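You operate a simulated robot arm through the tools that you are given. There is no shell and no other tool. Be economical: measure what you need, move in short steps, check, and stop when the job is done.

The job below is to be done with a simulated robot arm. You get a single attempt, and the scene is never put back.

JOB
Swing the pendant back, pick drive 2 and jog it backwards briefly.
Fine: white minus button, one to three seconds; then switch back to 1 and push the red stop in.

It is judged by the outcome, as a careful person would: the job done as asked, and still so three seconds after it is handed in. It fails if anything else is knocked over, pushed out of place, dropped, spilled or broken.

ROBOT AND FRAMES
A 7-joint arm with a two-finger gripper, on a carriage that runs on a rail from [-1683, 7] to [97, 0] (x, y) and turns from -166 to 166 degrees about z. Base frame: it is fixed where the carriage stands at the start and does not move with it; the origin is on the floor, on the carriage's upright axis, x ahead of it, y to its left, z up. Lengths are in mm, angles in degrees, forces in N, time in s.
With the tool pointing down near the work surface it reaches from about 320 to 780 mm from the robot's upright axis, wherever it stands. Its first joint turns from -166.0 to 166.0 degrees. Places, roughly: black pendant button [900, 0, 1000]; black pendant switch [900, 0, 1100]; blue pendant button [800, 0, 1000]; red pendant stop [900, 100, 1000]; silver pendant [900, 0, 1000]; white minus button [800, -100, 1200]; white plus button [900, -100, 1200]. Payload 2.45 kg.
Tool frame: the origin (TCP) is the grasp point; the fingertips stand 23 mm ahead of it; z points along the fingers, y is the line along which they close. Largest opening 72 mm; the body of the gripper starts 40 mm behind the TCP.
Orientation is that of the tool frame in the base frame, as a unit quaternion [w, x, y, z]. With the fingers straight down and closing along the base's y, the tool's x points along the base's -x, its y along +y and its z along -z.

CONTROLS
- The arm moves only by the tool apply_moves. Its argument "motion" is one flat list of numbers, 7 for each row, row after row: the shift along the tool's x, y, z in cm, then the turn, a rotation vector about the tool's x, y, z in degrees, then the finger opening in cm, from 0 to 7.2. In form: [tx, ty, tz, ax, ay, az, claw, tx, ty, tz, ax, ay, az, claw, ...]. A call has 1 to 10 rows; each row is the pose to reach, as a shift and turn from the pose commanded when the call began, along the tool's axes at that moment. A row lasts 0.2 s, in which the tool goes at most 50 mm and 8.6 degrees; a call with a longer step from one row to the next is refused whole, and so is a gripper value outside its range. Where a pose cannot be reached the arm comes as near as it can. A force on the tool above 90 N (or 10 N above the force at the start of the call, whichever is more), or a blocked arm, ends the call early, and 0.2 s more pass. Each finger travels about 72 mm/s and halts on what it meets, pressing with about 24 N; the grip force reading is that of the motor and also rises with nothing between the fingers. The clock runs only during rows and for 0.2 s after the last one: add rows that repeat a pose to give the fingers time. It gives the time, the measured TCP pose, the force on the tool (base axes), the opening and the grip force at its end, in the units of the frame above (readings bear some noise), with the torque about the TCP (base axes, N m) and any sound that the robot's microphone picked up, and new pictures: "views" is both (left out), scene, wrist or none.
- Cameras (640 x 400 px; columns grow to the right, rows downward): "scene" is now at [17.9, 141.6, 1544.4]; the picture's right is [-0.48, -0.88, 0.00], its down [-0.42, 0.23, -0.88] and it looks along [0.77, -0.42, -0.48] (base axes); focal length 277 px, centre (320, 200). "wrist" rides on the gripper at [78, 17, -66] in the tool frame; the picture's right is [-0.22, 0.98, 0.00], its down [-0.56, -0.12, -0.82] and it looks along [-0.80, -0.18, 0.57] (tool axes); focal length 234 px, centre (320, 200). There is no depth. A picture from a camera that has moved, and an enlarged one, comes with that camera's place and axes in the base frame and with its lens.
- raise_lower(by): slides the trunk up (or, below 0, down) by that many mm; the arm and the scene camera ride with it, the base frame stays. It gives what a move gives, with no picture.
- steer(legs): drives the robot by 1 to 6 legs, each [ahead, left, turn to the left] in mm, mm and degrees, along the robot's own axes; the way and the turn of a leg run together, so that a leg with both is an arc; at most 1500 mm and 180 degrees a leg. The arm and the cameras ride along, it lands a little off, and it stops where it bumps. It keeps to its track: a leg is cut to what the track allows. It gives what a move gives, and a new picture of the scene camera.
- head_to(pan, tilt): turns the head with the scene camera to pan (to the left, within 155 degrees either way) and tilt (down, from -29 to 69), counted from straight ahead of the robot. It gives what a move gives, and a new picture of the scene camera.
- close_up(camera, box): a new picture of the part [left, top, right, bottom] of that camera's present view, enlarged. It takes no simulated time.
- finish_job(): hands the job in; it is judged then, once.

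Go step by step. Nothing tells you exact positions but the pictures and the camera data: compare them with the known pose of the tool, close in by small moves and look again before you grip or let go. The budget is 120 turns and 260 pictures, counting those below and the enlarged ones. Unless the task says otherwise, let go and move clear before handing in.

The tools are called after "Request:" as a command line: name --argument value ..., lists and objects as JSON in quotes. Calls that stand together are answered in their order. apply_moves: Moves the arm, as the interface text tells. Its arguments: {"type":"object","properties":{"motion":{"type":"array","items":{"type":"number"}},"views":{"type":"string","enum":["both","scene","wrist","none"]}},"required":["motion"]} The other tools are called the same way: raise_lower (by) slides the trunk up or down; steer (legs) drives the base; head_to (pan, tilt) turns the head that bears the scene camera; close_up (camera, box) takes an enlarged picture of a part of a camera's view; finish_job () hands the job in.

At the start:

```text
time_s: 0.0
eef_pos: [313.8, -101.5, 1374.8]
tool_rot: [0.0, 0.0, 1.0, -0.001]
ft_force: [-0.2, -0.4, -0.4]
torque: [0.0, -0.02, 0.03]
opening: 72.1
grasp_force: 0.2
trunk travel left (down, up): [-525.0, 65.0]
robot x, y, heading: [1.2, -1.5, 0.1]
head pan, tilt: [-28.9, 28.7]
```

scene: 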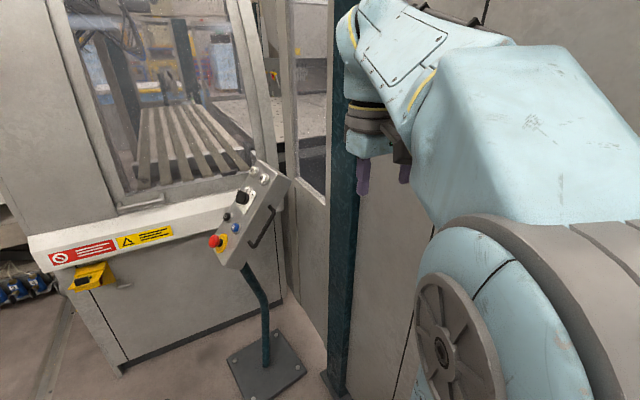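
wrist: 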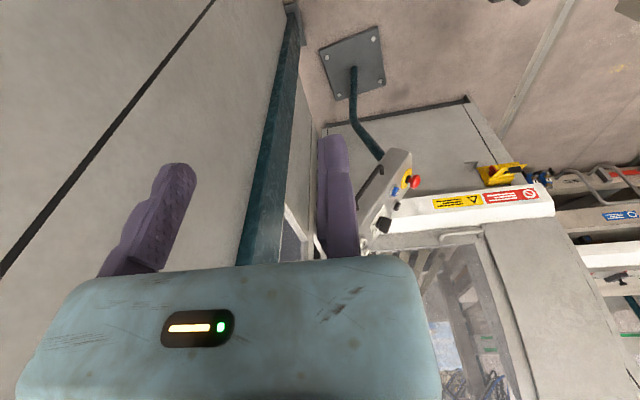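

I see a pendant on a stand with its face turned towards the machine side; buttons on its face. I'll enlarge the views before moving.

Request:
close_up --camera "scene" --box '[190, 140, 310, 290]'

Request:
close_up --camera "wrist" --box '[320, 130, 460, 260]'

```text
2.67 times, centred on (250, 215) of scene
camera zoom: at [17.9, 141.6, 1544.4], right [-0.48, -0.88, 0.0], down [-0.42, 0.23, -0.88], along [0.77, -0.42, -0.48], focal length 738 px, centre (507, 160)
```

zoom: 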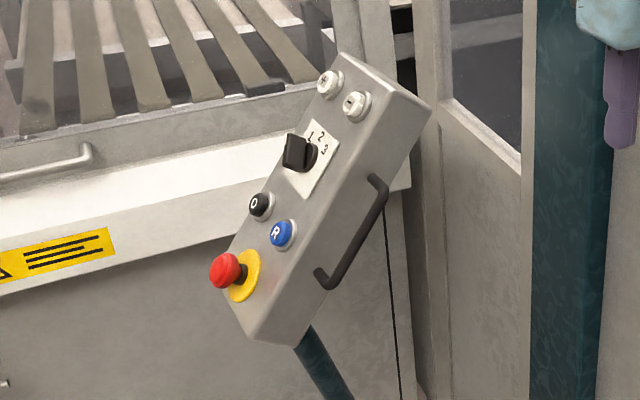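

```text
3.08 times, centred on (390, 195) of wrist
camera zoom: at [236.5, -82.4, 1439.9], right [0.22, 0.98, 0.0], down [0.56, -0.12, 0.82], along [0.8, -0.18, -0.57], focal length 720 px, centre (105, 215)
```

zoom: 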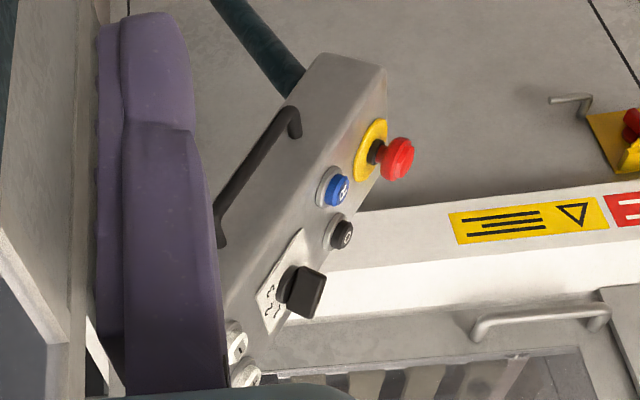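

The pendant's face looks to +y and up (red stop near [887,93,950], minus near [851,-97,1161]), with its handle on the robot's side. I'll look at its stand and pivot.

Request:
close_up --camera "scene" --box '[200, 220, 340, 400]'

Request:
close_up --camera "wrist" --box '[290, 10, 450, 170]'

Request:
head_to --pan -5 --tilt 35

```text
2.22 times, centred on (270, 310) of scene
camera zoom: at [17.9, 141.6, 1544.4], right [-0.48, -0.88, 0.0], down [-0.42, 0.23, -0.88], along [0.77, -0.42, -0.48], focal length 615 px, centre (431, -44)
```

zoom: 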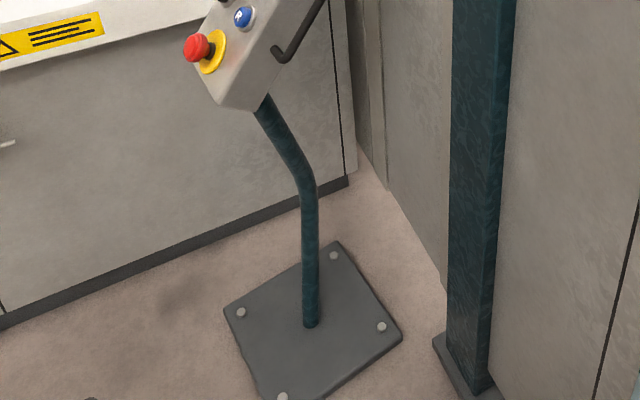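

```text
2.50 times, centred on (370, 90) of wrist
camera zoom: at [236.5, -82.4, 1439.9], right [0.22, 0.98, 0.0], down [0.56, -0.12, 0.82], along [0.8, -0.18, -0.57], focal length 585 px, centre (195, 475)
```

zoom: 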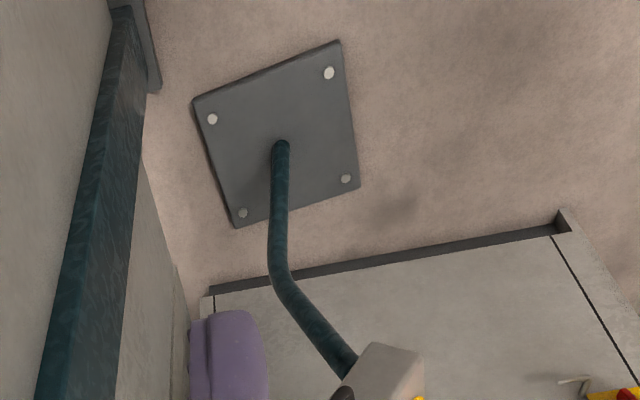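

```text
time_s: 0.9
eef_pos: [312.8, -99.3, 1372.9]
tool_rot: [0.0, 0.0, 1.0, 0.0]
ft_force: [-0.9, 0.0, 0.8]
torque: [-0.02, 0.0, -0.02]
opening: 71.8
grasp_force: 0.0
trunk travel left (down, up): [-525.0, 65.0]
robot x, y, heading: [-0.6, -3.0, -0.1]
head pan, tilt: [-5.0, 35.0]
camera scene: at [26.0, 177.9, 1534.5], right [-0.09, -1.0, 0.0], down [-0.57, 0.05, -0.82], along [0.82, -0.07, -0.57], focal length 277 px, centre (320, 200)
```

scene: 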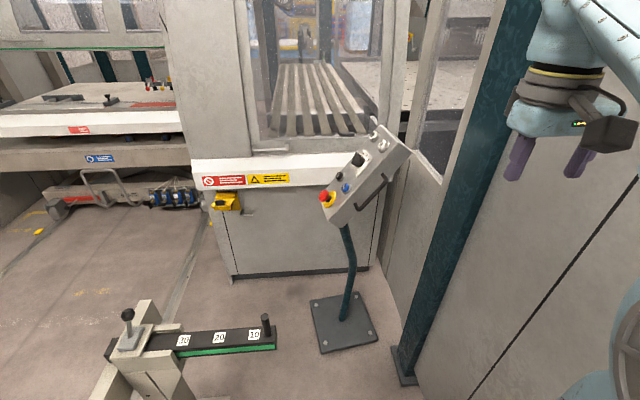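

The pendant turns on its bent post, with its handle bar running roughly from [777,-98,1083] to [790,-14,955]. I'll bring the gripper out in front of it, pointing forward, which also gives a nearer view.

Request:
apply_moves --motion '[-2.5, 0.4, 2.9, 0, -8.5, 0, 7.2, -5, 0.8, 5.8, 0, -17, 0, 7.2, -7.5, 1.2, 8.7, 0, -25.5, 0, 7.2, -10, 1.6, 11.6, 0, -34, 0, 7.2, -12.5, 2, 14.5, 0, -42.5, 0, 7.2, -15, 2.4, 17.4, 0, -51, 0, 7.2, -17.5, 2.8, 20.3, 0, -59.5, 0, 7.2, -20, 3.2, 23.2, 0, -68, 0, 7.2, -22.5, 3.6, 26.1, 0, -76.5, 0, 7.2, -25, 4, 29, 0, -85, 0, 7.2]'

```text
time_s: 2.9
eef_pos: [375.7, -275.3, 1244.5]
tool_rot: [0.665, 0.198, 0.696, -0.183]
ft_force: [-20.2, 49.1, 12.8]
torque: [-0.79, 0.01, -1.05]
opening: 29.4
grasp_force: 0.0
out of reach, approached as far as the arm can: row 7
trunk travel left (down, up): [-525.0, 65.0]
robot x, y, heading: [-2.0, 0.4, 0.4]
head pan, tilt: [-5.0, 35.0]
stopped in row 9: the force on the tool passed its limit at 130 N (the readings are from after the stop); the commanded pose is now the measured one
camera scene: at [21.7, 186.0, 1533.8], right [-0.08, -1.0, 0.01], down [-0.57, 0.04, -0.82], along [0.82, -0.07, -0.57], focal length 277 px, centre (320, 200)
camera wrist: at [326.6, -223.7, 1169.4], right [0.52, 0.83, 0.23], down [-0.74, 0.3, 0.6], along [0.43, -0.48, 0.77], focal length 234 px, centre (320, 200)
```

scene: 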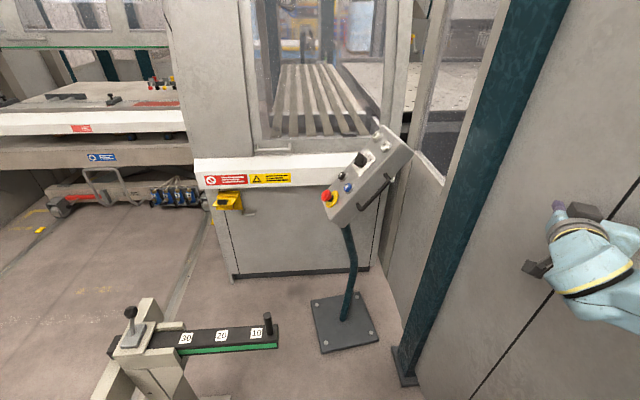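
wrist: 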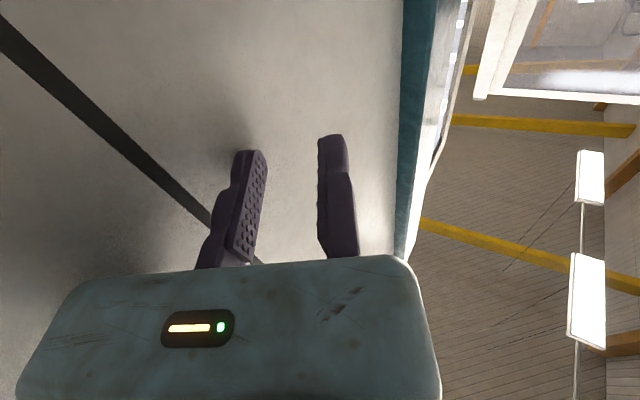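

The arm swung aside and the fingers touched the right wall while turning. I'll back straight off the wall and look again.

Request:
apply_moves --motion '[0.15, 4.1, -2.5, 0, 0, 0, 3.5, 0.3, 8.2, -5, 0, 0, 0, 3.5, 0.45, 12.3, -7.5, 0, 0, 0, 3.5]'

Request:
head_to --pan -50 --tilt 35

```text
time_s: 3.7
eef_pos: [390.4, -147.8, 1260.6]
tool_rot: [0.661, 0.209, 0.696, -0.186]
ft_force: [0.2, -0.7, 0.1]
torque: [-0.02, 0.0, 0.01]
opening: 35.2
grasp_force: 0.0
out of reach, approached as far as the arm can: row 2, 3
trunk travel left (down, up): [-525.0, 65.0]
robot x, y, heading: [-1.9, 2.6, 0.0]
head pan, tilt: [-5.0, 35.0]
camera scene: at [25.5, 177.1, 1534.6], right [-0.08, -1.0, 0.0], down [-0.57, 0.05, -0.82], along [0.82, -0.07, -0.57], focal length 277 px, centre (320, 200)
camera wrist: at [342.0, -94.5, 1186.8], right [0.53, 0.82, 0.23], down [-0.74, 0.31, 0.6], along [0.42, -0.49, 0.76], focal length 234 px, centre (320, 200)
```

scene: 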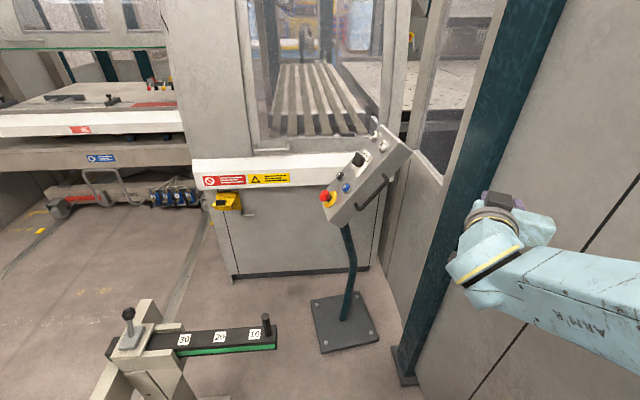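
wrist: 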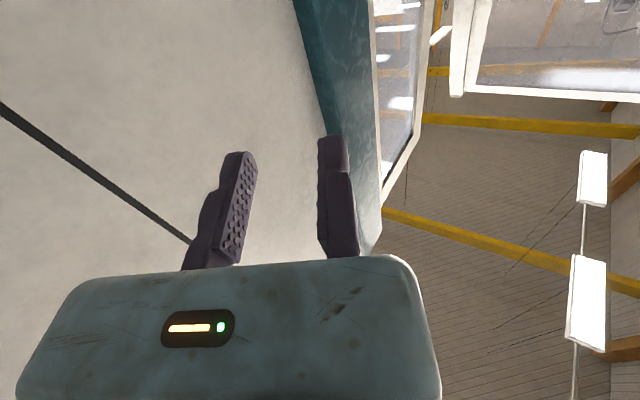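

```text
time_s: 4.8
eef_pos: [390.6, -148.6, 1261.2]
tool_rot: [0.663, 0.207, 0.696, -0.184]
ft_force: [0.9, -0.4, -0.5]
torque: [-0.02, 0.02, 0.03]
opening: 35.0
grasp_force: 0.0
trunk travel left (down, up): [-525.0, 65.0]
robot x, y, heading: [0.7, -2.9, 0.1]
head pan, tilt: [-50.0, 35.0]
camera scene: at [-5.5, 118.2, 1534.5], right [-0.76, -0.65, 0.0], down [-0.37, 0.44, -0.82], along [0.53, -0.63, -0.57], focal length 277 px, centre (320, 200)
```

scene: 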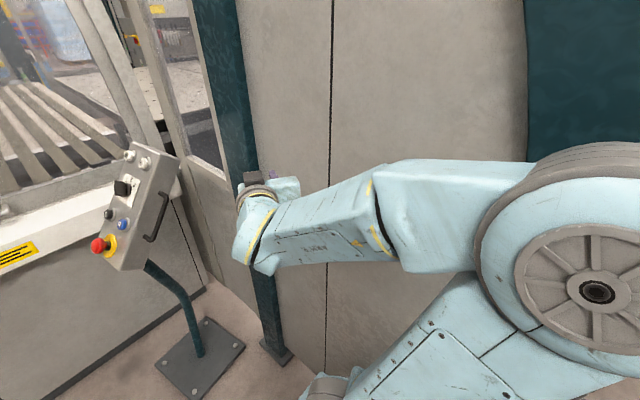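

The forearm is folded close behind the hand. I'll extend towards the pendant while turning the fingers to point straight ahead.

Request:
apply_moves --motion '[1.73, 2.93, 2.38, -5, 0, 0, 5, 3.46, 5.86, 4.76, -10, 0, 0, 5, 5.2, 8.8, 7.15, -15, 0, 0, 5, 6.93, 11.73, 9.53, -20, 0, 0, 5, 8.67, 14.67, 11.9, -25, 0, 0, 5, 10.4, 17.6, 14.3, -30, 0, 0, 5, 10.4, 17.6, 14.3, -30, 0, 0, 5]'

```text
time_s: 6.4
eef_pos: [600.8, -68.0, 1148.9]
tool_rot: [0.694, 0.028, 0.72, 0.002]
ft_force: [0.1, 0.1, 0.0]
torque: [0.0, -0.01, 0.03]
opening: 49.8
grasp_force: 0.1
trunk travel left (down, up): [-525.0, 65.0]
robot x, y, heading: [0.3, 0.1, 0.2]
head pan, tilt: [-50.0, 35.0]
camera scene: at [-5.2, 118.1, 1534.5], right [-0.76, -0.64, 0.0], down [-0.37, 0.44, -0.82], along [0.53, -0.63, -0.57], focal length 277 px, centre (320, 200)
camera wrist: at [534.4, -44.7, 1075.4], right [0.04, 0.96, 0.26], down [-0.8, -0.12, 0.58], along [0.6, -0.23, 0.77], focal length 234 px, centre (320, 200)
```

scene: 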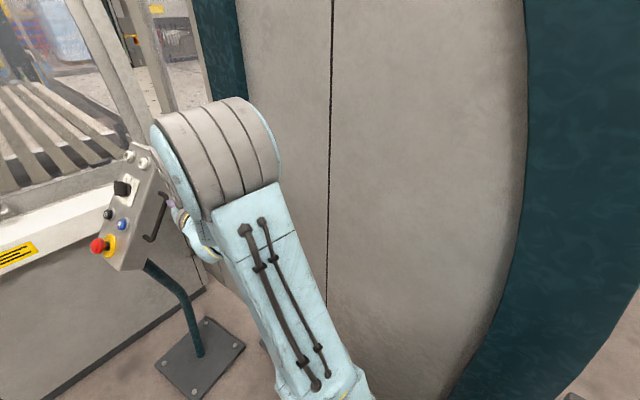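
wrist: 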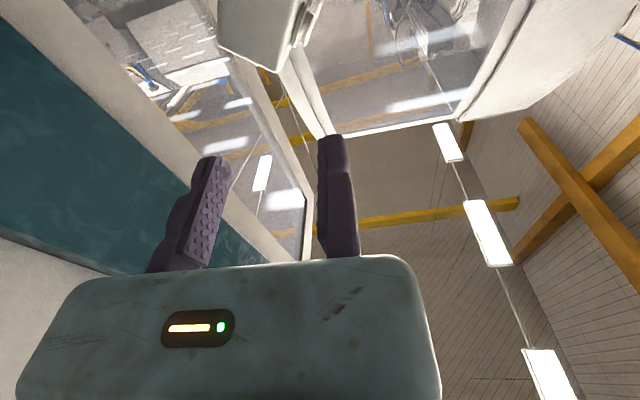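

The pose was reached: fingers point ahead at [601,-68,1149]. I'll look at the whole arm and pendant.

Request:
head_to --pan -22 --tilt 25

Request:
close_up --camera "scene" --box '[160, 110, 380, 270]'

```text
time_s: 7.3
eef_pos: [600.3, -69.3, 1149.6]
tool_rot: [0.694, 0.028, 0.72, 0.002]
ft_force: [0.4, 0.6, 0.2]
torque: [-0.03, -0.03, 0.02]
opening: 50.1
grasp_force: 0.1
trunk travel left (down, up): [-525.0, 65.0]
robot x, y, heading: [3.5, -2.6, 0.5]
head pan, tilt: [-22.0, 25.0]
camera scene: at [23.1, 151.1, 1550.3], right [-0.37, -0.93, 0.0], down [-0.39, 0.16, -0.91], along [0.84, -0.34, -0.42], focal length 277 px, centre (320, 200)
```

scene: 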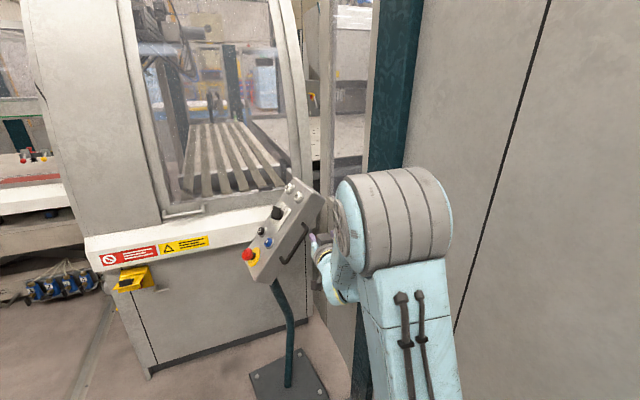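

```text
2.50 times, centred on (270, 190) of scene
camera zoom: at [23.1, 151.1, 1550.3], right [-0.37, -0.93, 0.0], down [-0.39, 0.16, -0.91], along [0.84, -0.34, -0.42], focal length 691 px, centre (445, 225)
```

zoom: 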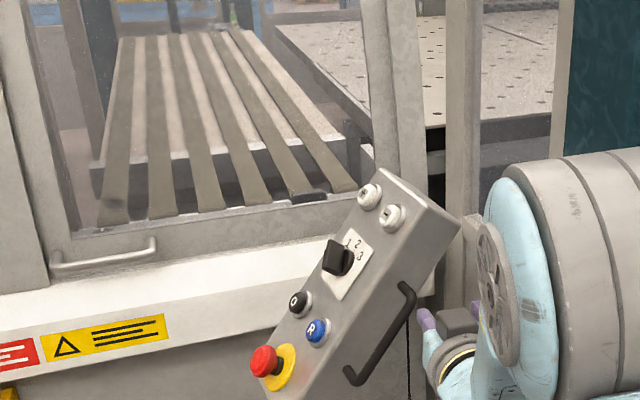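

Next I lower to the handle's height and roll the fingers square to the slanted bar, stopping short of it.

Request:
apply_moves --motion '[3.2, 0.3, 2.6, 0, 0, 8, 6, 6.4, 0.6, 5.2, 0, 0, 16, 6, 9.5, 0.9, 7.8, 0, 0, 24, 6, 12.7, 1.1, 10.4, 0, 0, 31, 6, 12.7, 1.1, 10.4, 0, 0, 31, 6]'

Request:
close_up --camera "scene" --box '[210, 160, 370, 290]'

```text
time_s: 8.5
eef_pos: [700.4, -55.3, 1018.2]
tool_rot: [0.668, 0.219, 0.686, 0.189]
ft_force: [-0.1, 0.1, -0.7]
torque: [0.04, -0.01, 0.0]
opening: 59.8
grasp_force: 0.0
trunk travel left (down, up): [-525.0, 65.0]
robot x, y, heading: [-1.1, 0.0, 0.1]
head pan, tilt: [-22.0, 25.0]
camera scene: at [23.6, 151.0, 1550.3], right [-0.37, -0.93, 0.0], down [-0.39, 0.16, -0.91], along [0.84, -0.34, -0.42], focal length 277 px, centre (320, 200)
camera wrist: at [635.8, 4.9, 966.2], right [0.05, 0.69, 0.72], down [-0.82, -0.38, 0.43], along [0.57, -0.61, 0.55], focal length 234 px, centre (320, 200)
```

scene: 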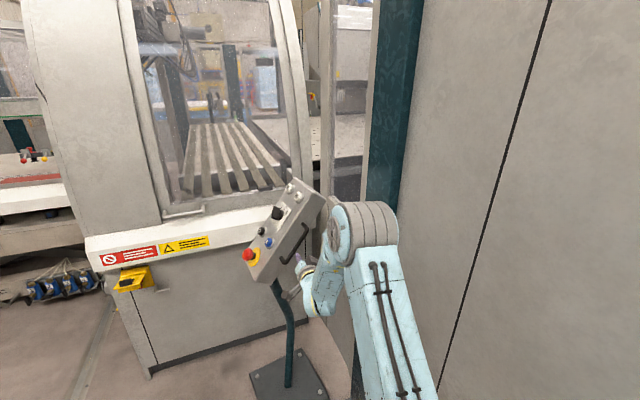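
wrist: 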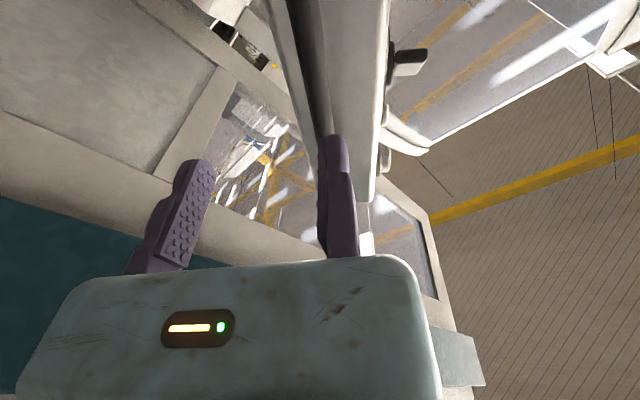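

```text
3.08 times, centred on (290, 225) of scene
camera zoom: at [23.6, 151.0, 1550.3], right [-0.37, -0.93, 0.0], down [-0.39, 0.16, -0.91], along [0.84, -0.34, -0.42], focal length 851 px, centre (412, 123)
```

zoom: 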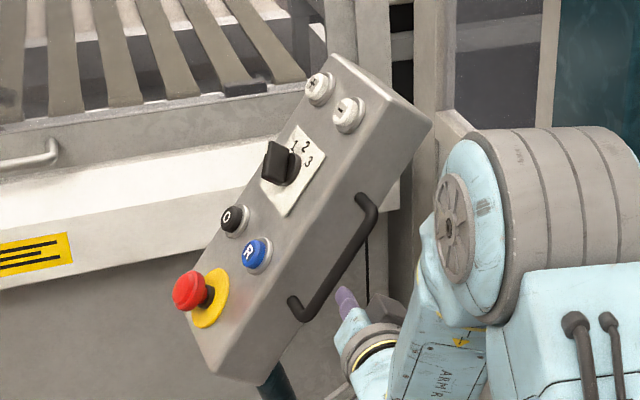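

The bar lies at about x=778, passing (y,z)=(-77,1037) and (-41,984), 7 mm off the finger centreline. I'll advance with open fingers to straddle it.

Request:
apply_moves --motion '[0, -0.7, 2, 0, 0, 0, 6, 0, -0.7, 4, 0, 0, 0, 6, 0, -0.7, 5.6, 0, 0, 0, 6, 0, -0.7, 7.1, 0, 0, 0, 6, 0, -0.7, 7.1, 0, 0, 0, 6]'

Request:
close_up --camera "scene" --box '[210, 160, 370, 290]'

```text
time_s: 9.7
eef_pos: [772.2, -62.3, 1013.9]
tool_rot: [0.668, 0.219, 0.686, 0.189]
ft_force: [0.5, 0.9, 0.5]
torque: [0.0, -0.01, -0.01]
opening: 60.0
grasp_force: 0.0
trunk travel left (down, up): [-525.0, 65.0]
robot x, y, heading: [-0.8, 3.9, -0.0]
head pan, tilt: [-22.0, 25.0]
camera scene: at [23.7, 151.7, 1550.2], right [-0.37, -0.93, 0.0], down [-0.39, 0.16, -0.91], along [0.84, -0.34, -0.42], focal length 277 px, centre (320, 200)
camera wrist: at [708.3, -1.7, 960.7], right [0.05, 0.69, 0.72], down [-0.82, -0.39, 0.43], along [0.58, -0.61, 0.55], focal length 234 px, centre (320, 200)
```

scene: 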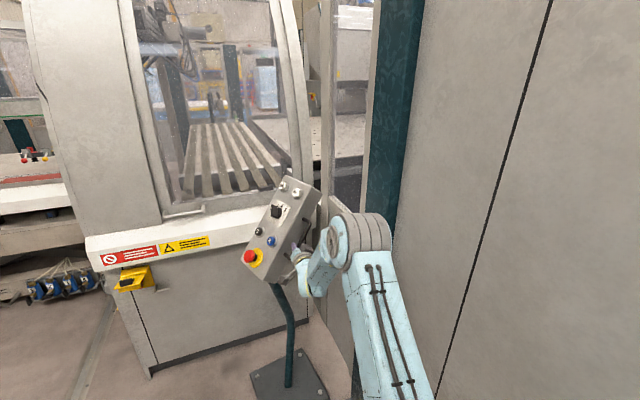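
wrist: 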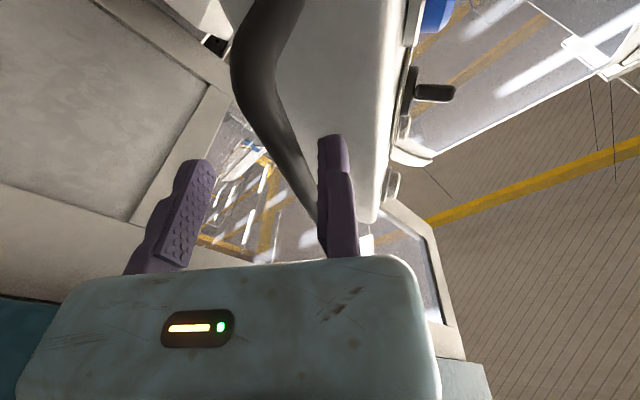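

```text
3.08 times, centred on (290, 225) of scene
camera zoom: at [23.7, 151.7, 1550.2], right [-0.37, -0.93, 0.0], down [-0.39, 0.16, -0.91], along [0.84, -0.34, -0.42], focal length 851 px, centre (412, 123)
```

zoom: 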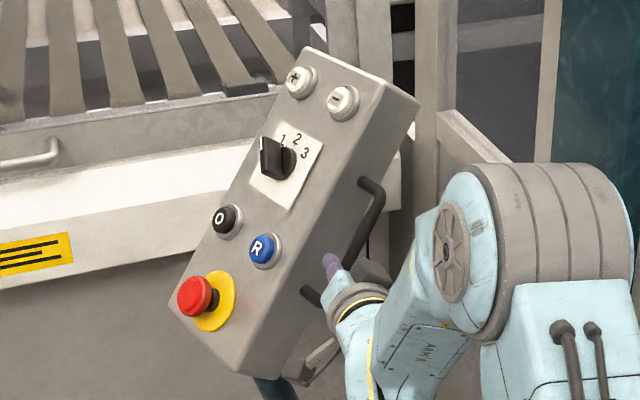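

The pendant turns easily: the touch already turned it a little towards the robot. With the bar between the fingers I'll narrow the opening and swing the handle on by about 20 degrees.

Request:
apply_moves --motion '[0, 0, 0, 0, 0, 0, 3, 0, 0, 0, 0, 0, 0, 3, -0.75, -1.1, 0.3, -4.2, 2.75, -0.2, 3, -1.5, -2.2, 0.8, -8.4, 5.5, -0.4, 3, -2.25, -3.3, 1.5, -12.5, 8.25, -0.5, 3, -3, -4.4, 2.3, -16.7, 11, -0.7, 3]'

Request:
close_up --camera "scene" --box '[210, 160, 370, 290]'

```text
time_s: 11.1
eef_pos: [791.2, -120.4, 1014.4]
tool_rot: [0.625, 0.097, 0.714, 0.3]
ft_force: [-0.1, 0.8, -1.3]
torque: [0.0, 0.01, -0.06]
opening: 29.8
grasp_force: 0.1
trunk travel left (down, up): [-525.0, 65.0]
robot x, y, heading: [-0.4, -1.5, 0.2]
head pan, tilt: [-22.0, 25.0]
camera scene: at [23.0, 152.3, 1550.1], right [-0.37, -0.93, 0.0], down [-0.39, 0.16, -0.91], along [0.84, -0.34, -0.42], focal length 277 px, centre (320, 200)
camera wrist: at [710.2, -86.1, 961.3], right [-0.19, 0.67, 0.72], down [-0.64, -0.64, 0.43], along [0.75, -0.38, 0.55], focal length 234 px, centre (320, 200)
```

scene: 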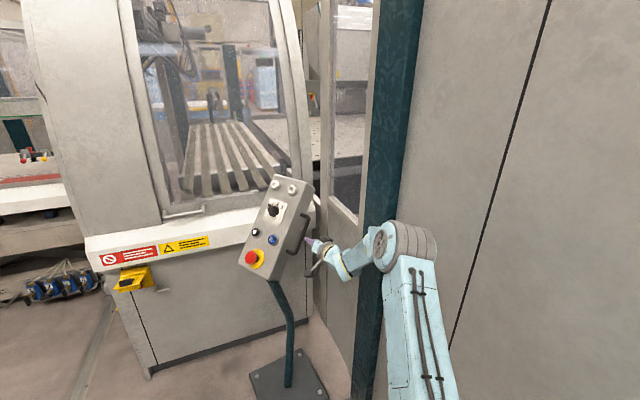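
wrist: 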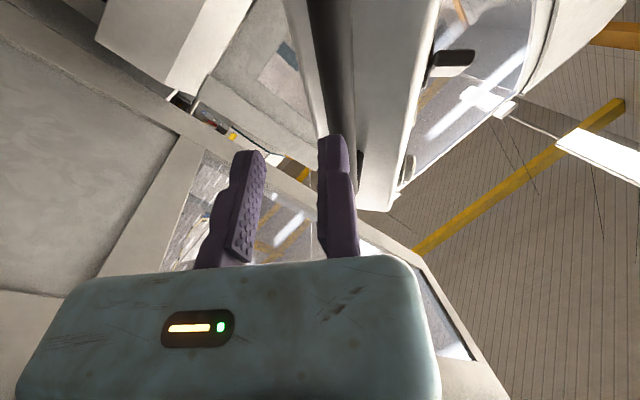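

```text
3.08 times, centred on (290, 225) of scene
camera zoom: at [23.0, 152.3, 1550.1], right [-0.37, -0.93, 0.0], down [-0.39, 0.16, -0.91], along [0.84, -0.34, -0.42], focal length 851 px, centre (412, 123)
```

zoom: 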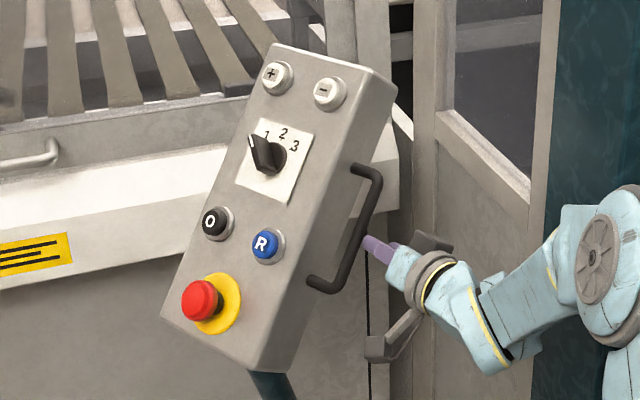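

The pendant turned about 28 degrees in all, and the bar then slipped out, now near [824,-97,1011], with the turning axis around [890,15]. I'll re-engage the bar and swing it about 15 degrees more, watching for a stop.

Request:
apply_moves --motion '[0, 0.9, 0, 0, 0, 0, 6, 0, 0.9, 0, 0, 0, 0, 6, 0, 0.9, 1.7, 0, 0, 0, 6, 0, 0.9, 3.4, 0, 0, 0, 6, 0, 0.9, 3.4, 0, 0, 0, 3.4, 0, 0.9, 3.4, 0, 0, 0, 3.4, -0.4, 0.3, 4.2, -4, 2.7, -0.2, 3.4, -0.85, -0.3, 5.1, -8, 5.4, -0.4, 3.4, -1.3, -0.9, 5.95, -12.5, 8.2, -0.6, 3.4]'

Request:
close_up --camera "scene" --box '[210, 160, 370, 290]'

```text
time_s: 13.1
eef_pos: [854.3, -112.4, 1019.1]
tool_rot: [0.581, 0.001, 0.72, 0.381]
ft_force: [3.5, 15.1, 6.4]
torque: [0.23, -0.16, -0.01]
opening: 34.1
grasp_force: 0.1
trunk travel left (down, up): [-525.0, 65.0]
robot x, y, heading: [2.1, 1.2, 0.2]
head pan, tilt: [-22.0, 25.0]
camera scene: at [22.2, 152.7, 1550.3], right [-0.37, -0.93, 0.0], down [-0.39, 0.16, -0.91], along [0.84, -0.34, -0.42], focal length 277 px, centre (320, 200)
camera wrist: at [767.1, -101.1, 967.1], right [-0.36, 0.6, 0.72], down [-0.45, -0.78, 0.43], along [0.82, -0.17, 0.55], focal length 234 px, centre (320, 200)
```

scene: 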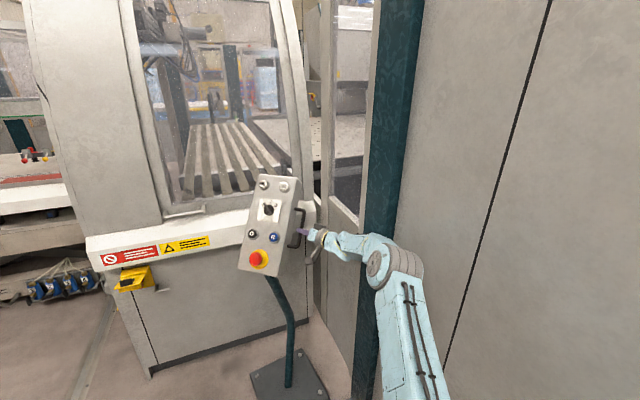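
wrist: 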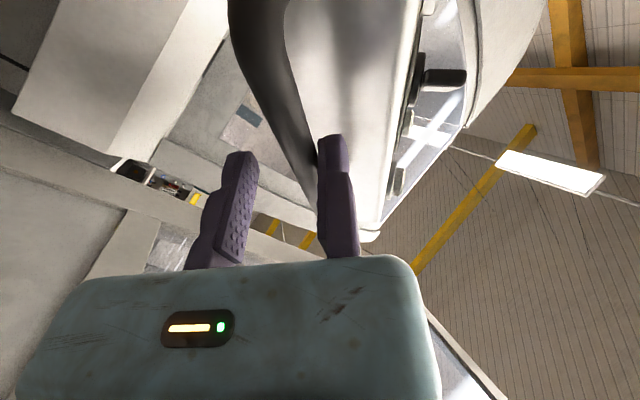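

```text
3.08 times, centred on (290, 225) of scene
camera zoom: at [22.2, 152.7, 1550.3], right [-0.37, -0.93, 0.0], down [-0.39, 0.16, -0.91], along [0.84, -0.34, -0.42], focal length 851 px, centre (412, 123)
```

zoom: 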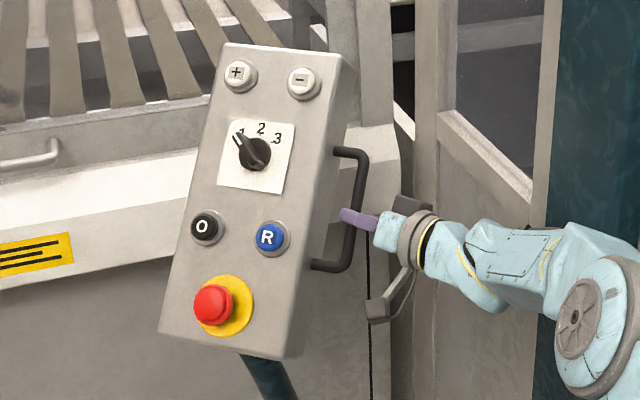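

It is turned further, now largely facing the robot, with about 15 N on the fingers – friction or a stop. I'll try another small swing to see whether it stops.

Request:
apply_moves --motion '[-0.4, -0.6, 0.85, -2.2, 1.4, -0.1, 3.4, -0.85, -1.2, 1.7, -4.4, 2.9, -0.2, 3.4, -1.3, -1.8, 2.5, -6.7, 4.4, -0.3, 3.4]'

Request:
close_up --camera "scene" --box '[210, 160, 370, 290]'

```text
time_s: 13.9
eef_pos: [885.6, -118.0, 1019.9]
tool_rot: [0.553, -0.049, 0.718, 0.419]
ft_force: [-5.2, 19.3, 14.8]
torque: [0.36, -0.15, 0.29]
opening: 34.0
grasp_force: 0.1
trunk travel left (down, up): [-525.0, 65.0]
robot x, y, heading: [1.6, -0.6, 0.3]
head pan, tilt: [-22.0, 25.0]
camera scene: at [20.8, 153.4, 1550.3], right [-0.37, -0.93, 0.0], down [-0.39, 0.16, -0.91], along [0.84, -0.34, -0.42], focal length 277 px, centre (320, 200)
camera wrist: at [798.2, -118.1, 968.2], right [-0.44, 0.54, 0.72], down [-0.34, -0.84, 0.43], along [0.83, -0.05, 0.55], focal length 234 px, centre (320, 200)
```

scene: 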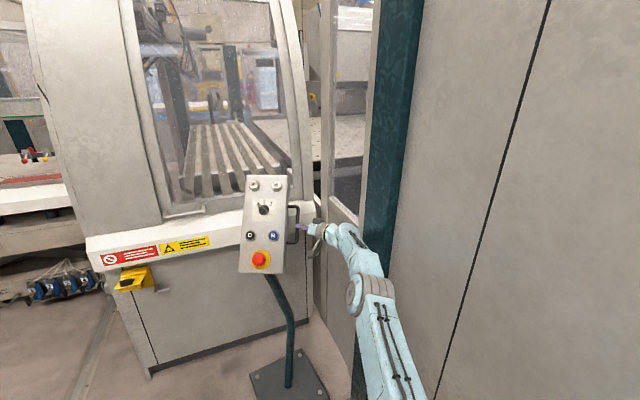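
wrist: 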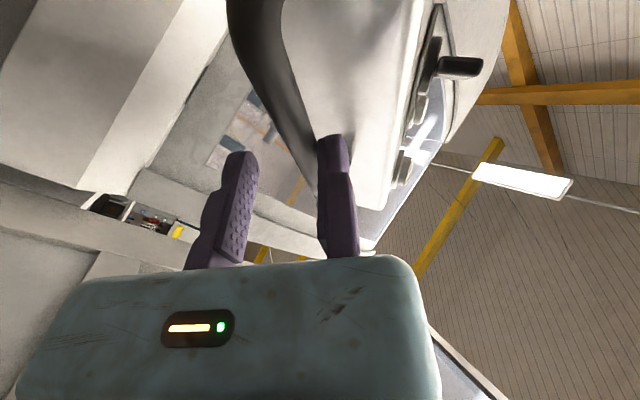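

```text
3.08 times, centred on (290, 225) of scene
camera zoom: at [20.8, 153.4, 1550.3], right [-0.37, -0.93, 0.0], down [-0.39, 0.16, -0.91], along [0.84, -0.34, -0.42], focal length 851 px, centre (412, 123)
```

zoom: 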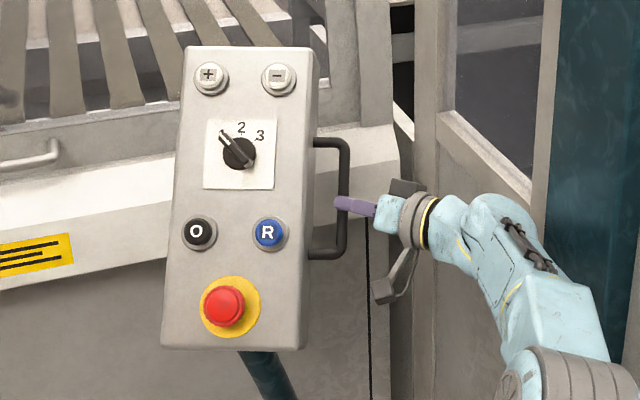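

Still turning smoothly with friction only; it faces roughly 20 degrees short of straight at the robot. I'll continue a bit more looking for an end stop.

Request:
apply_moves --motion '[-0.32, -0.44, 0.72, -1, 0.7, 0, 3.4, -0.64, -0.88, 1.44, -2, 1.4, 0, 3.4, -0.95, -1.3, 2.16, -3.3, 2.2, 0, 3.4]'

Request:
close_up --camera "scene" --box '[210, 160, 370, 290]'

```text
time_s: 14.7
eef_pos: [878.6, -113.4, 1006.8]
tool_rot: [0.537, -0.069, 0.718, 0.438]
ft_force: [-0.6, 0.7, -0.1]
torque: [-0.02, 0.01, 0.0]
opening: 33.8
grasp_force: 0.0
out of reach, approached as far as the arm can: row 1, 2, 3
trunk travel left (down, up): [-525.0, 65.0]
robot x, y, heading: [1.4, 1.9, -0.0]
head pan, tilt: [-22.0, 25.0]
camera scene: at [23.0, 151.2, 1550.2], right [-0.37, -0.93, 0.0], down [-0.39, 0.16, -0.91], along [0.84, -0.34, -0.42], focal length 277 px, centre (320, 200)
camera wrist: at [791.4, -119.6, 954.3], right [-0.47, 0.51, 0.72], down [-0.28, -0.86, 0.43], along [0.84, 0.0, 0.54], focal length 234 px, centre (320, 200)
```

scene: 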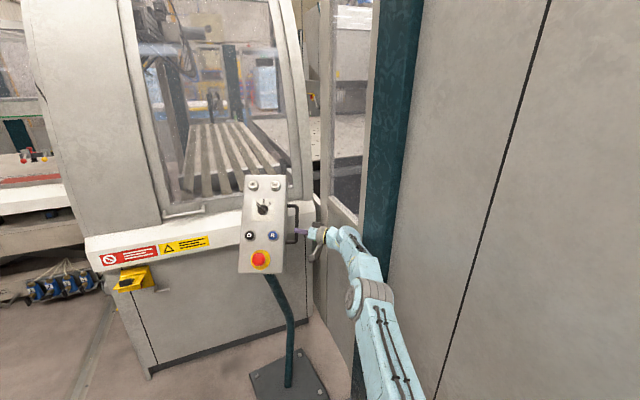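
wrist: 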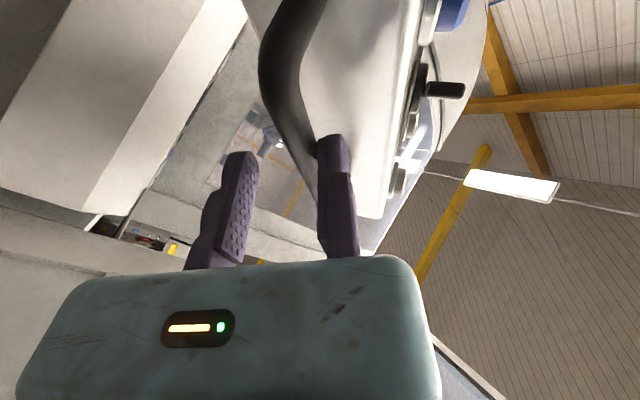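

```text
3.08 times, centred on (290, 225) of scene
camera zoom: at [23.0, 151.2, 1550.2], right [-0.37, -0.93, 0.0], down [-0.39, 0.16, -0.91], along [0.84, -0.34, -0.42], focal length 851 px, centre (412, 123)
```

zoom: 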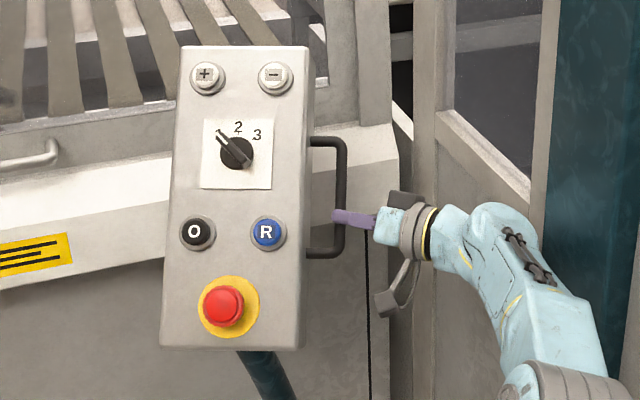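

The arm is at its reach here; the pendant faces about 15–20 degrees left of straight at the robot. I'll withdraw from the handle and go on from the front by pushing the plain right-hand edge.

Request:
apply_moves --motion '[0, 0, -1.5, 0, 0, 0, 4.2, 0, 0, -3.4, 0, 0, 0, 4.2, 1.75, 2.5, -5.1, 6.7, -4.4, 0.3, 4.2, 3.5, 5, -6.8, 13.3, -8.9, 0.6, 4.2, 5.25, 7.5, -8.4, 20, -13.3, 1, 4.2]'

```text
time_s: 15.9
eef_pos: [753.6, -112.3, 1009.1]
tool_rot: [0.618, 0.081, 0.716, 0.315]
ft_force: [-0.2, 0.0, 0.0]
torque: [-0.02, -0.04, -0.01]
opening: 41.9
grasp_force: 0.0
trunk travel left (down, up): [-525.0, 65.0]
robot x, y, heading: [1.5, 1.5, 0.0]
head pan, tilt: [-22.0, 25.0]
camera scene: at [23.1, 150.5, 1550.4], right [-0.37, -0.93, 0.0], down [-0.39, 0.16, -0.91], along [0.84, -0.34, -0.42], focal length 277 px, centre (320, 200)
camera wrist: at [671.3, -81.3, 957.0], right [-0.22, 0.66, 0.72], down [-0.61, -0.67, 0.43], along [0.76, -0.34, 0.55], focal length 234 px, centre (320, 200)
```

scene: 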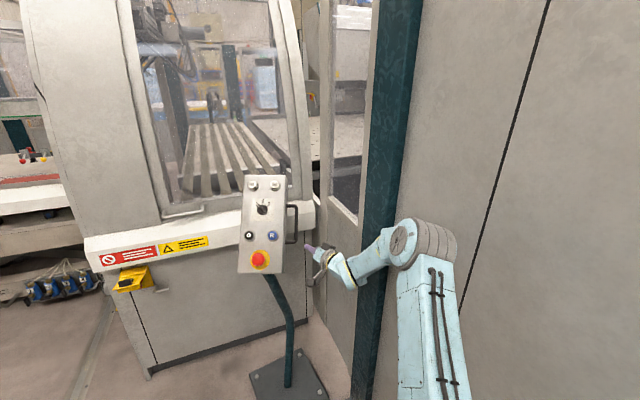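
wrist: 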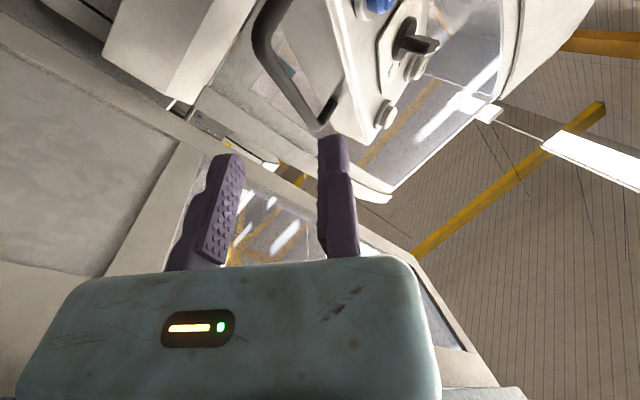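

Now I bring the gripper round to face the panel squarely, tilted down about 35 degrees, standing off to get a good wrist view.

Request:
apply_moves --motion '[-0.46, 2.42, -0.8, 5.4, 3.1, -3.1, 2, -0.92, 4.85, -1.6, 10.8, 6.2, -6.3, 2, -1.38, 7.27, -2, 16.2, 9.3, -9.4, 1, -1.84, 9.7, -2, 21.6, 12.3, -12.5, 0, -2.3, 12.1, -2, 27, 15.4, -15.6, 0, -2.76, 14.5, -1.8, 32.4, 18.5, -18.8, 0, -3.22, 17, -1.6, 37.8, 21.6, -21.9, 0]'

Request:
close_up --camera "scene" --box '[210, 160, 370, 290]'

```text
time_s: 17.5
eef_pos: [699.2, 9.3, 1132.5]
tool_rot: [0.464, 0.078, 0.882, -0.039]
ft_force: [-0.9, 1.6, 0.6]
torque: [-0.06, 0.0, -0.08]
opening: 0.0
grasp_force: 23.8
trunk travel left (down, up): [-525.0, 65.0]
robot x, y, heading: [-1.8, -3.0, 0.1]
head pan, tilt: [-22.0, 25.0]
camera scene: at [22.6, 155.2, 1549.8], right [-0.37, -0.93, 0.0], down [-0.39, 0.15, -0.91], along [0.84, -0.34, -0.42], focal length 277 px, centre (320, 200)
camera wrist: at [605.7, 44.1, 1106.0], right [0.29, 0.94, 0.18], down [-0.37, -0.06, 0.93], along [0.88, -0.34, 0.33], focal length 234 px, centre (320, 200)
```

scene: 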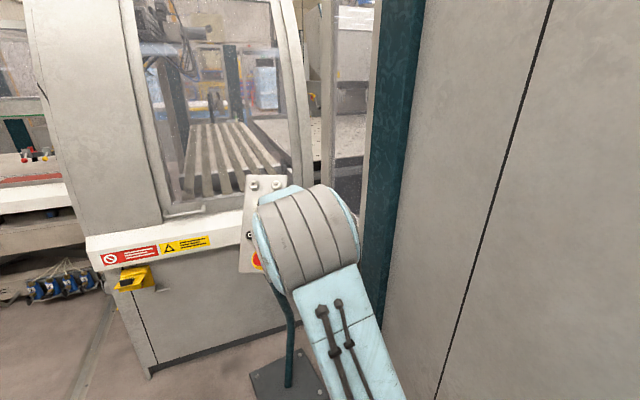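
wrist: 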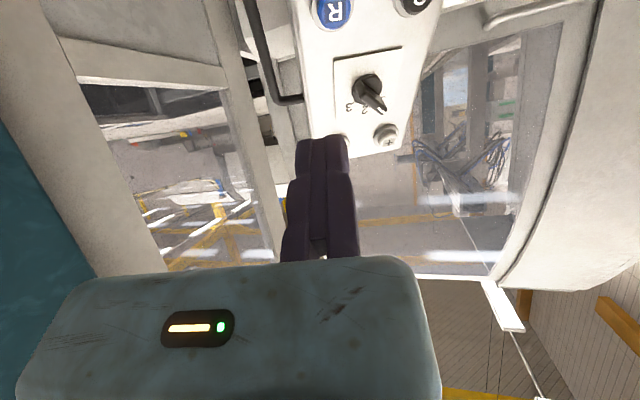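

```text
3.08 times, centred on (290, 225) of scene
camera zoom: at [22.6, 155.2, 1549.8], right [-0.37, -0.93, 0.0], down [-0.39, 0.15, -0.91], along [0.84, -0.34, -0.42], focal length 851 px, centre (412, 123)
```

zoom: 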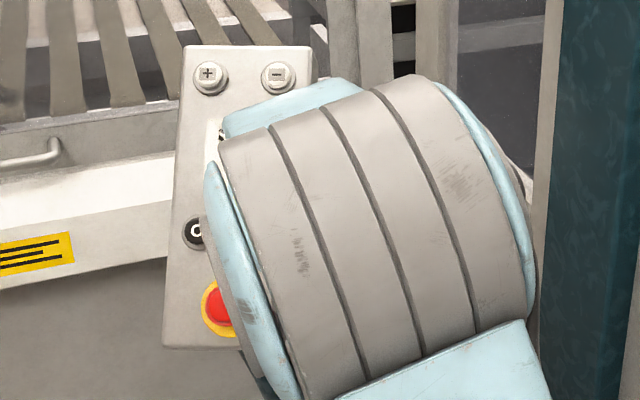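

The panel faces about azimuth 156 and is hinged about a vertical axis near [891,15]; plus/minus are about 87 mm apart. I'll bring the closed fingertips in front of the handle bar (near [892,-101,1020]) to push it on from the front.

Request:
apply_moves --motion '[-0.5, -3.5, 0, 0, 0, 0, 0, -1, -7, 0.5, 0, 0, 0, 0, -1.5, -7, 5, 0, 0, 0, 0, -2, -7, 9, 0, 0, 0, 0, -2.3, -7, 12.5, 0, 0, 0, 0, -2.3, -7, 12.5, 0, 0, 0, 0]'

Request:
head_to --pan -12 --tilt 28

```text
time_s: 18.9
eef_pos: [800.2, -83.6, 1078.3]
tool_rot: [0.464, 0.079, 0.882, -0.038]
ft_force: [0.0, 0.0, -0.3]
torque: [-0.02, -0.01, -0.01]
opening: 0.0
grasp_force: 23.9
trunk travel left (down, up): [-525.0, 65.0]
robot x, y, heading: [-1.3, -0.3, 0.1]
head pan, tilt: [-22.0, 25.0]
camera scene: at [23.5, 151.1, 1550.3], right [-0.37, -0.93, 0.0], down [-0.39, 0.16, -0.91], along [0.84, -0.34, -0.42], focal length 277 px, centre (320, 200)
camera wrist: at [707.4, -48.2, 1050.5], right [0.29, 0.94, 0.19], down [-0.38, -0.06, 0.92], along [0.88, -0.34, 0.33], focal length 234 px, centre (320, 200)
```

scene: 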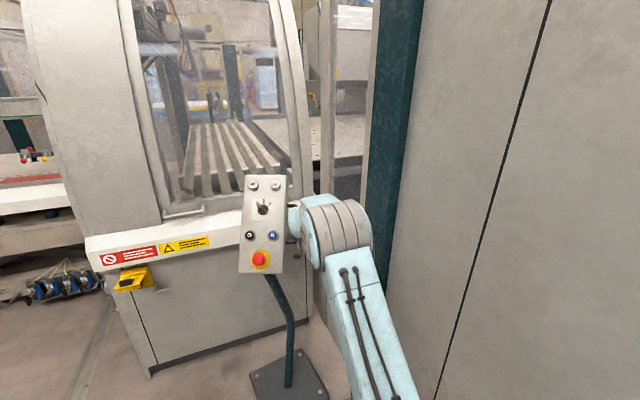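
wrist: 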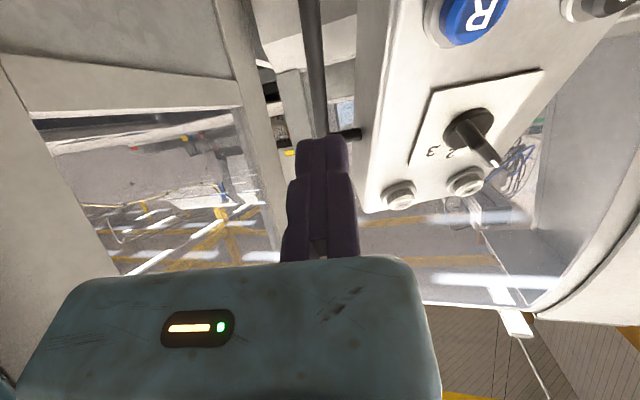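

```text
time_s: 19.6
eef_pos: [798.9, -82.6, 1076.7]
tool_rot: [0.464, 0.079, 0.881, -0.038]
ft_force: [0.3, -0.3, -0.4]
torque: [-0.02, 0.01, 0.01]
opening: 0.0
grasp_force: 23.9
trunk travel left (down, up): [-525.0, 65.0]
robot x, y, heading: [-4.2, 0.2, 0.1]
head pan, tilt: [-12.0, 28.0]
camera scene: at [26.9, 166.7, 1545.5], right [-0.21, -0.98, 0.0], down [-0.46, 0.1, -0.88], along [0.86, -0.18, -0.47], focal length 277 px, centre (320, 200)
```

scene: 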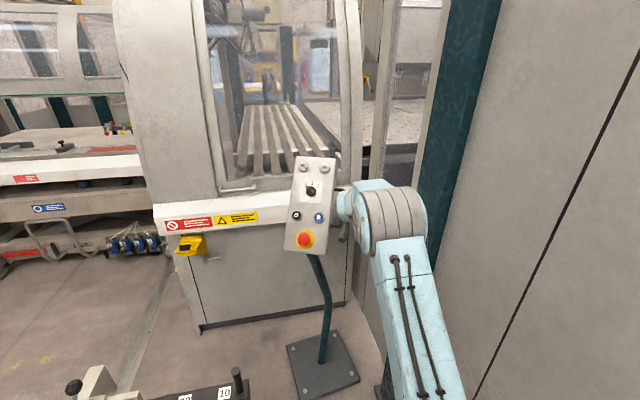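

The bar is dead ahead of the fingertips. I'll advance onto it and push horizontally some 30 mm, then check angle and force.

Request:
apply_moves --motion '[0, 0, 2.5, 0, 0, 0, 0, 0, 0, 5, 0, 0, 0, 0, 0, 0, 6.5, 0, 0, 0, 0, 0, 0, 7.5, 0, 0, 0, 0, -0.55, 0.2, 8.3, 0, 0, 0, 0, -1.1, 0.4, 9.1, 0, 0, 0, 0, -1.65, 0.6, 9.9, 0, 0, 0, 0]'

Request:
close_up --camera "scene" --box '[240, 130, 400, 270]'

```text
time_s: 21.2
eef_pos: [890.4, -95.2, 1035.5]
tool_rot: [0.464, 0.079, 0.881, -0.038]
ft_force: [0.2, 0.8, -0.3]
torque: [-0.02, 0.0, 0.01]
opening: 0.1
grasp_force: 24.0
trunk travel left (down, up): [-525.0, 65.0]
robot x, y, heading: [1.2, 2.2, 0.2]
head pan, tilt: [-12.0, 28.0]
camera scene: at [26.9, 166.7, 1545.5], right [-0.21, -0.98, 0.0], down [-0.46, 0.1, -0.88], along [0.86, -0.18, -0.47], focal length 277 px, centre (320, 200)
camera wrist: at [798.9, -59.8, 1009.7], right [0.29, 0.94, 0.18], down [-0.38, -0.06, 0.92], along [0.88, -0.34, 0.33], focal length 234 px, centre (320, 200)
```

scene: 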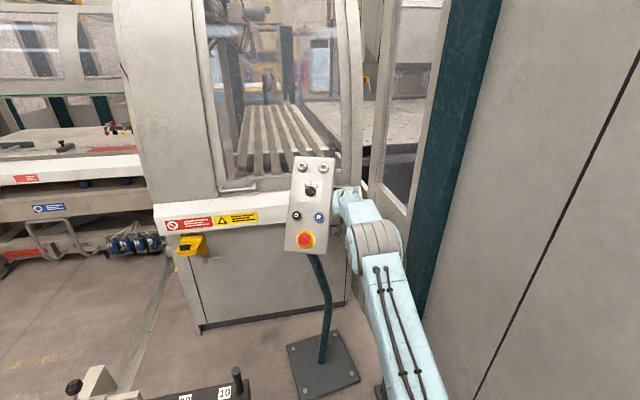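
wrist: 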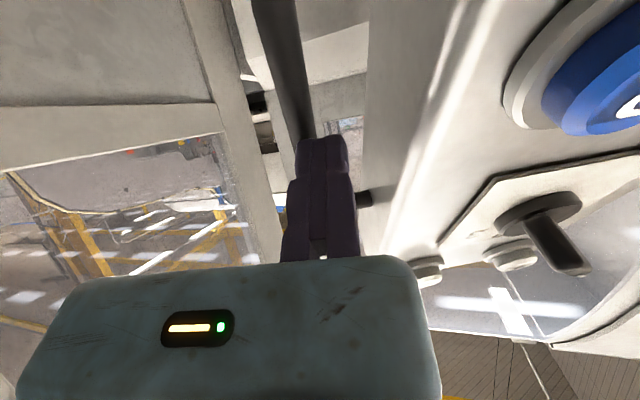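

```text
2.86 times, centred on (320, 200) of scene
camera zoom: at [26.9, 166.7, 1545.5], right [-0.21, -0.98, 0.0], down [-0.46, 0.1, -0.88], along [0.86, -0.18, -0.47], focal length 790 px, centre (320, 200)
```

zoom: 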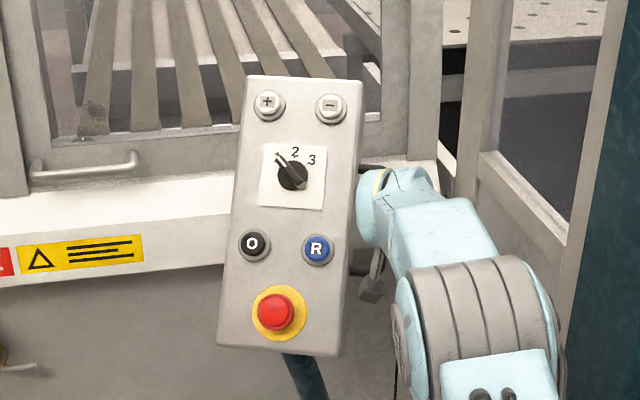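

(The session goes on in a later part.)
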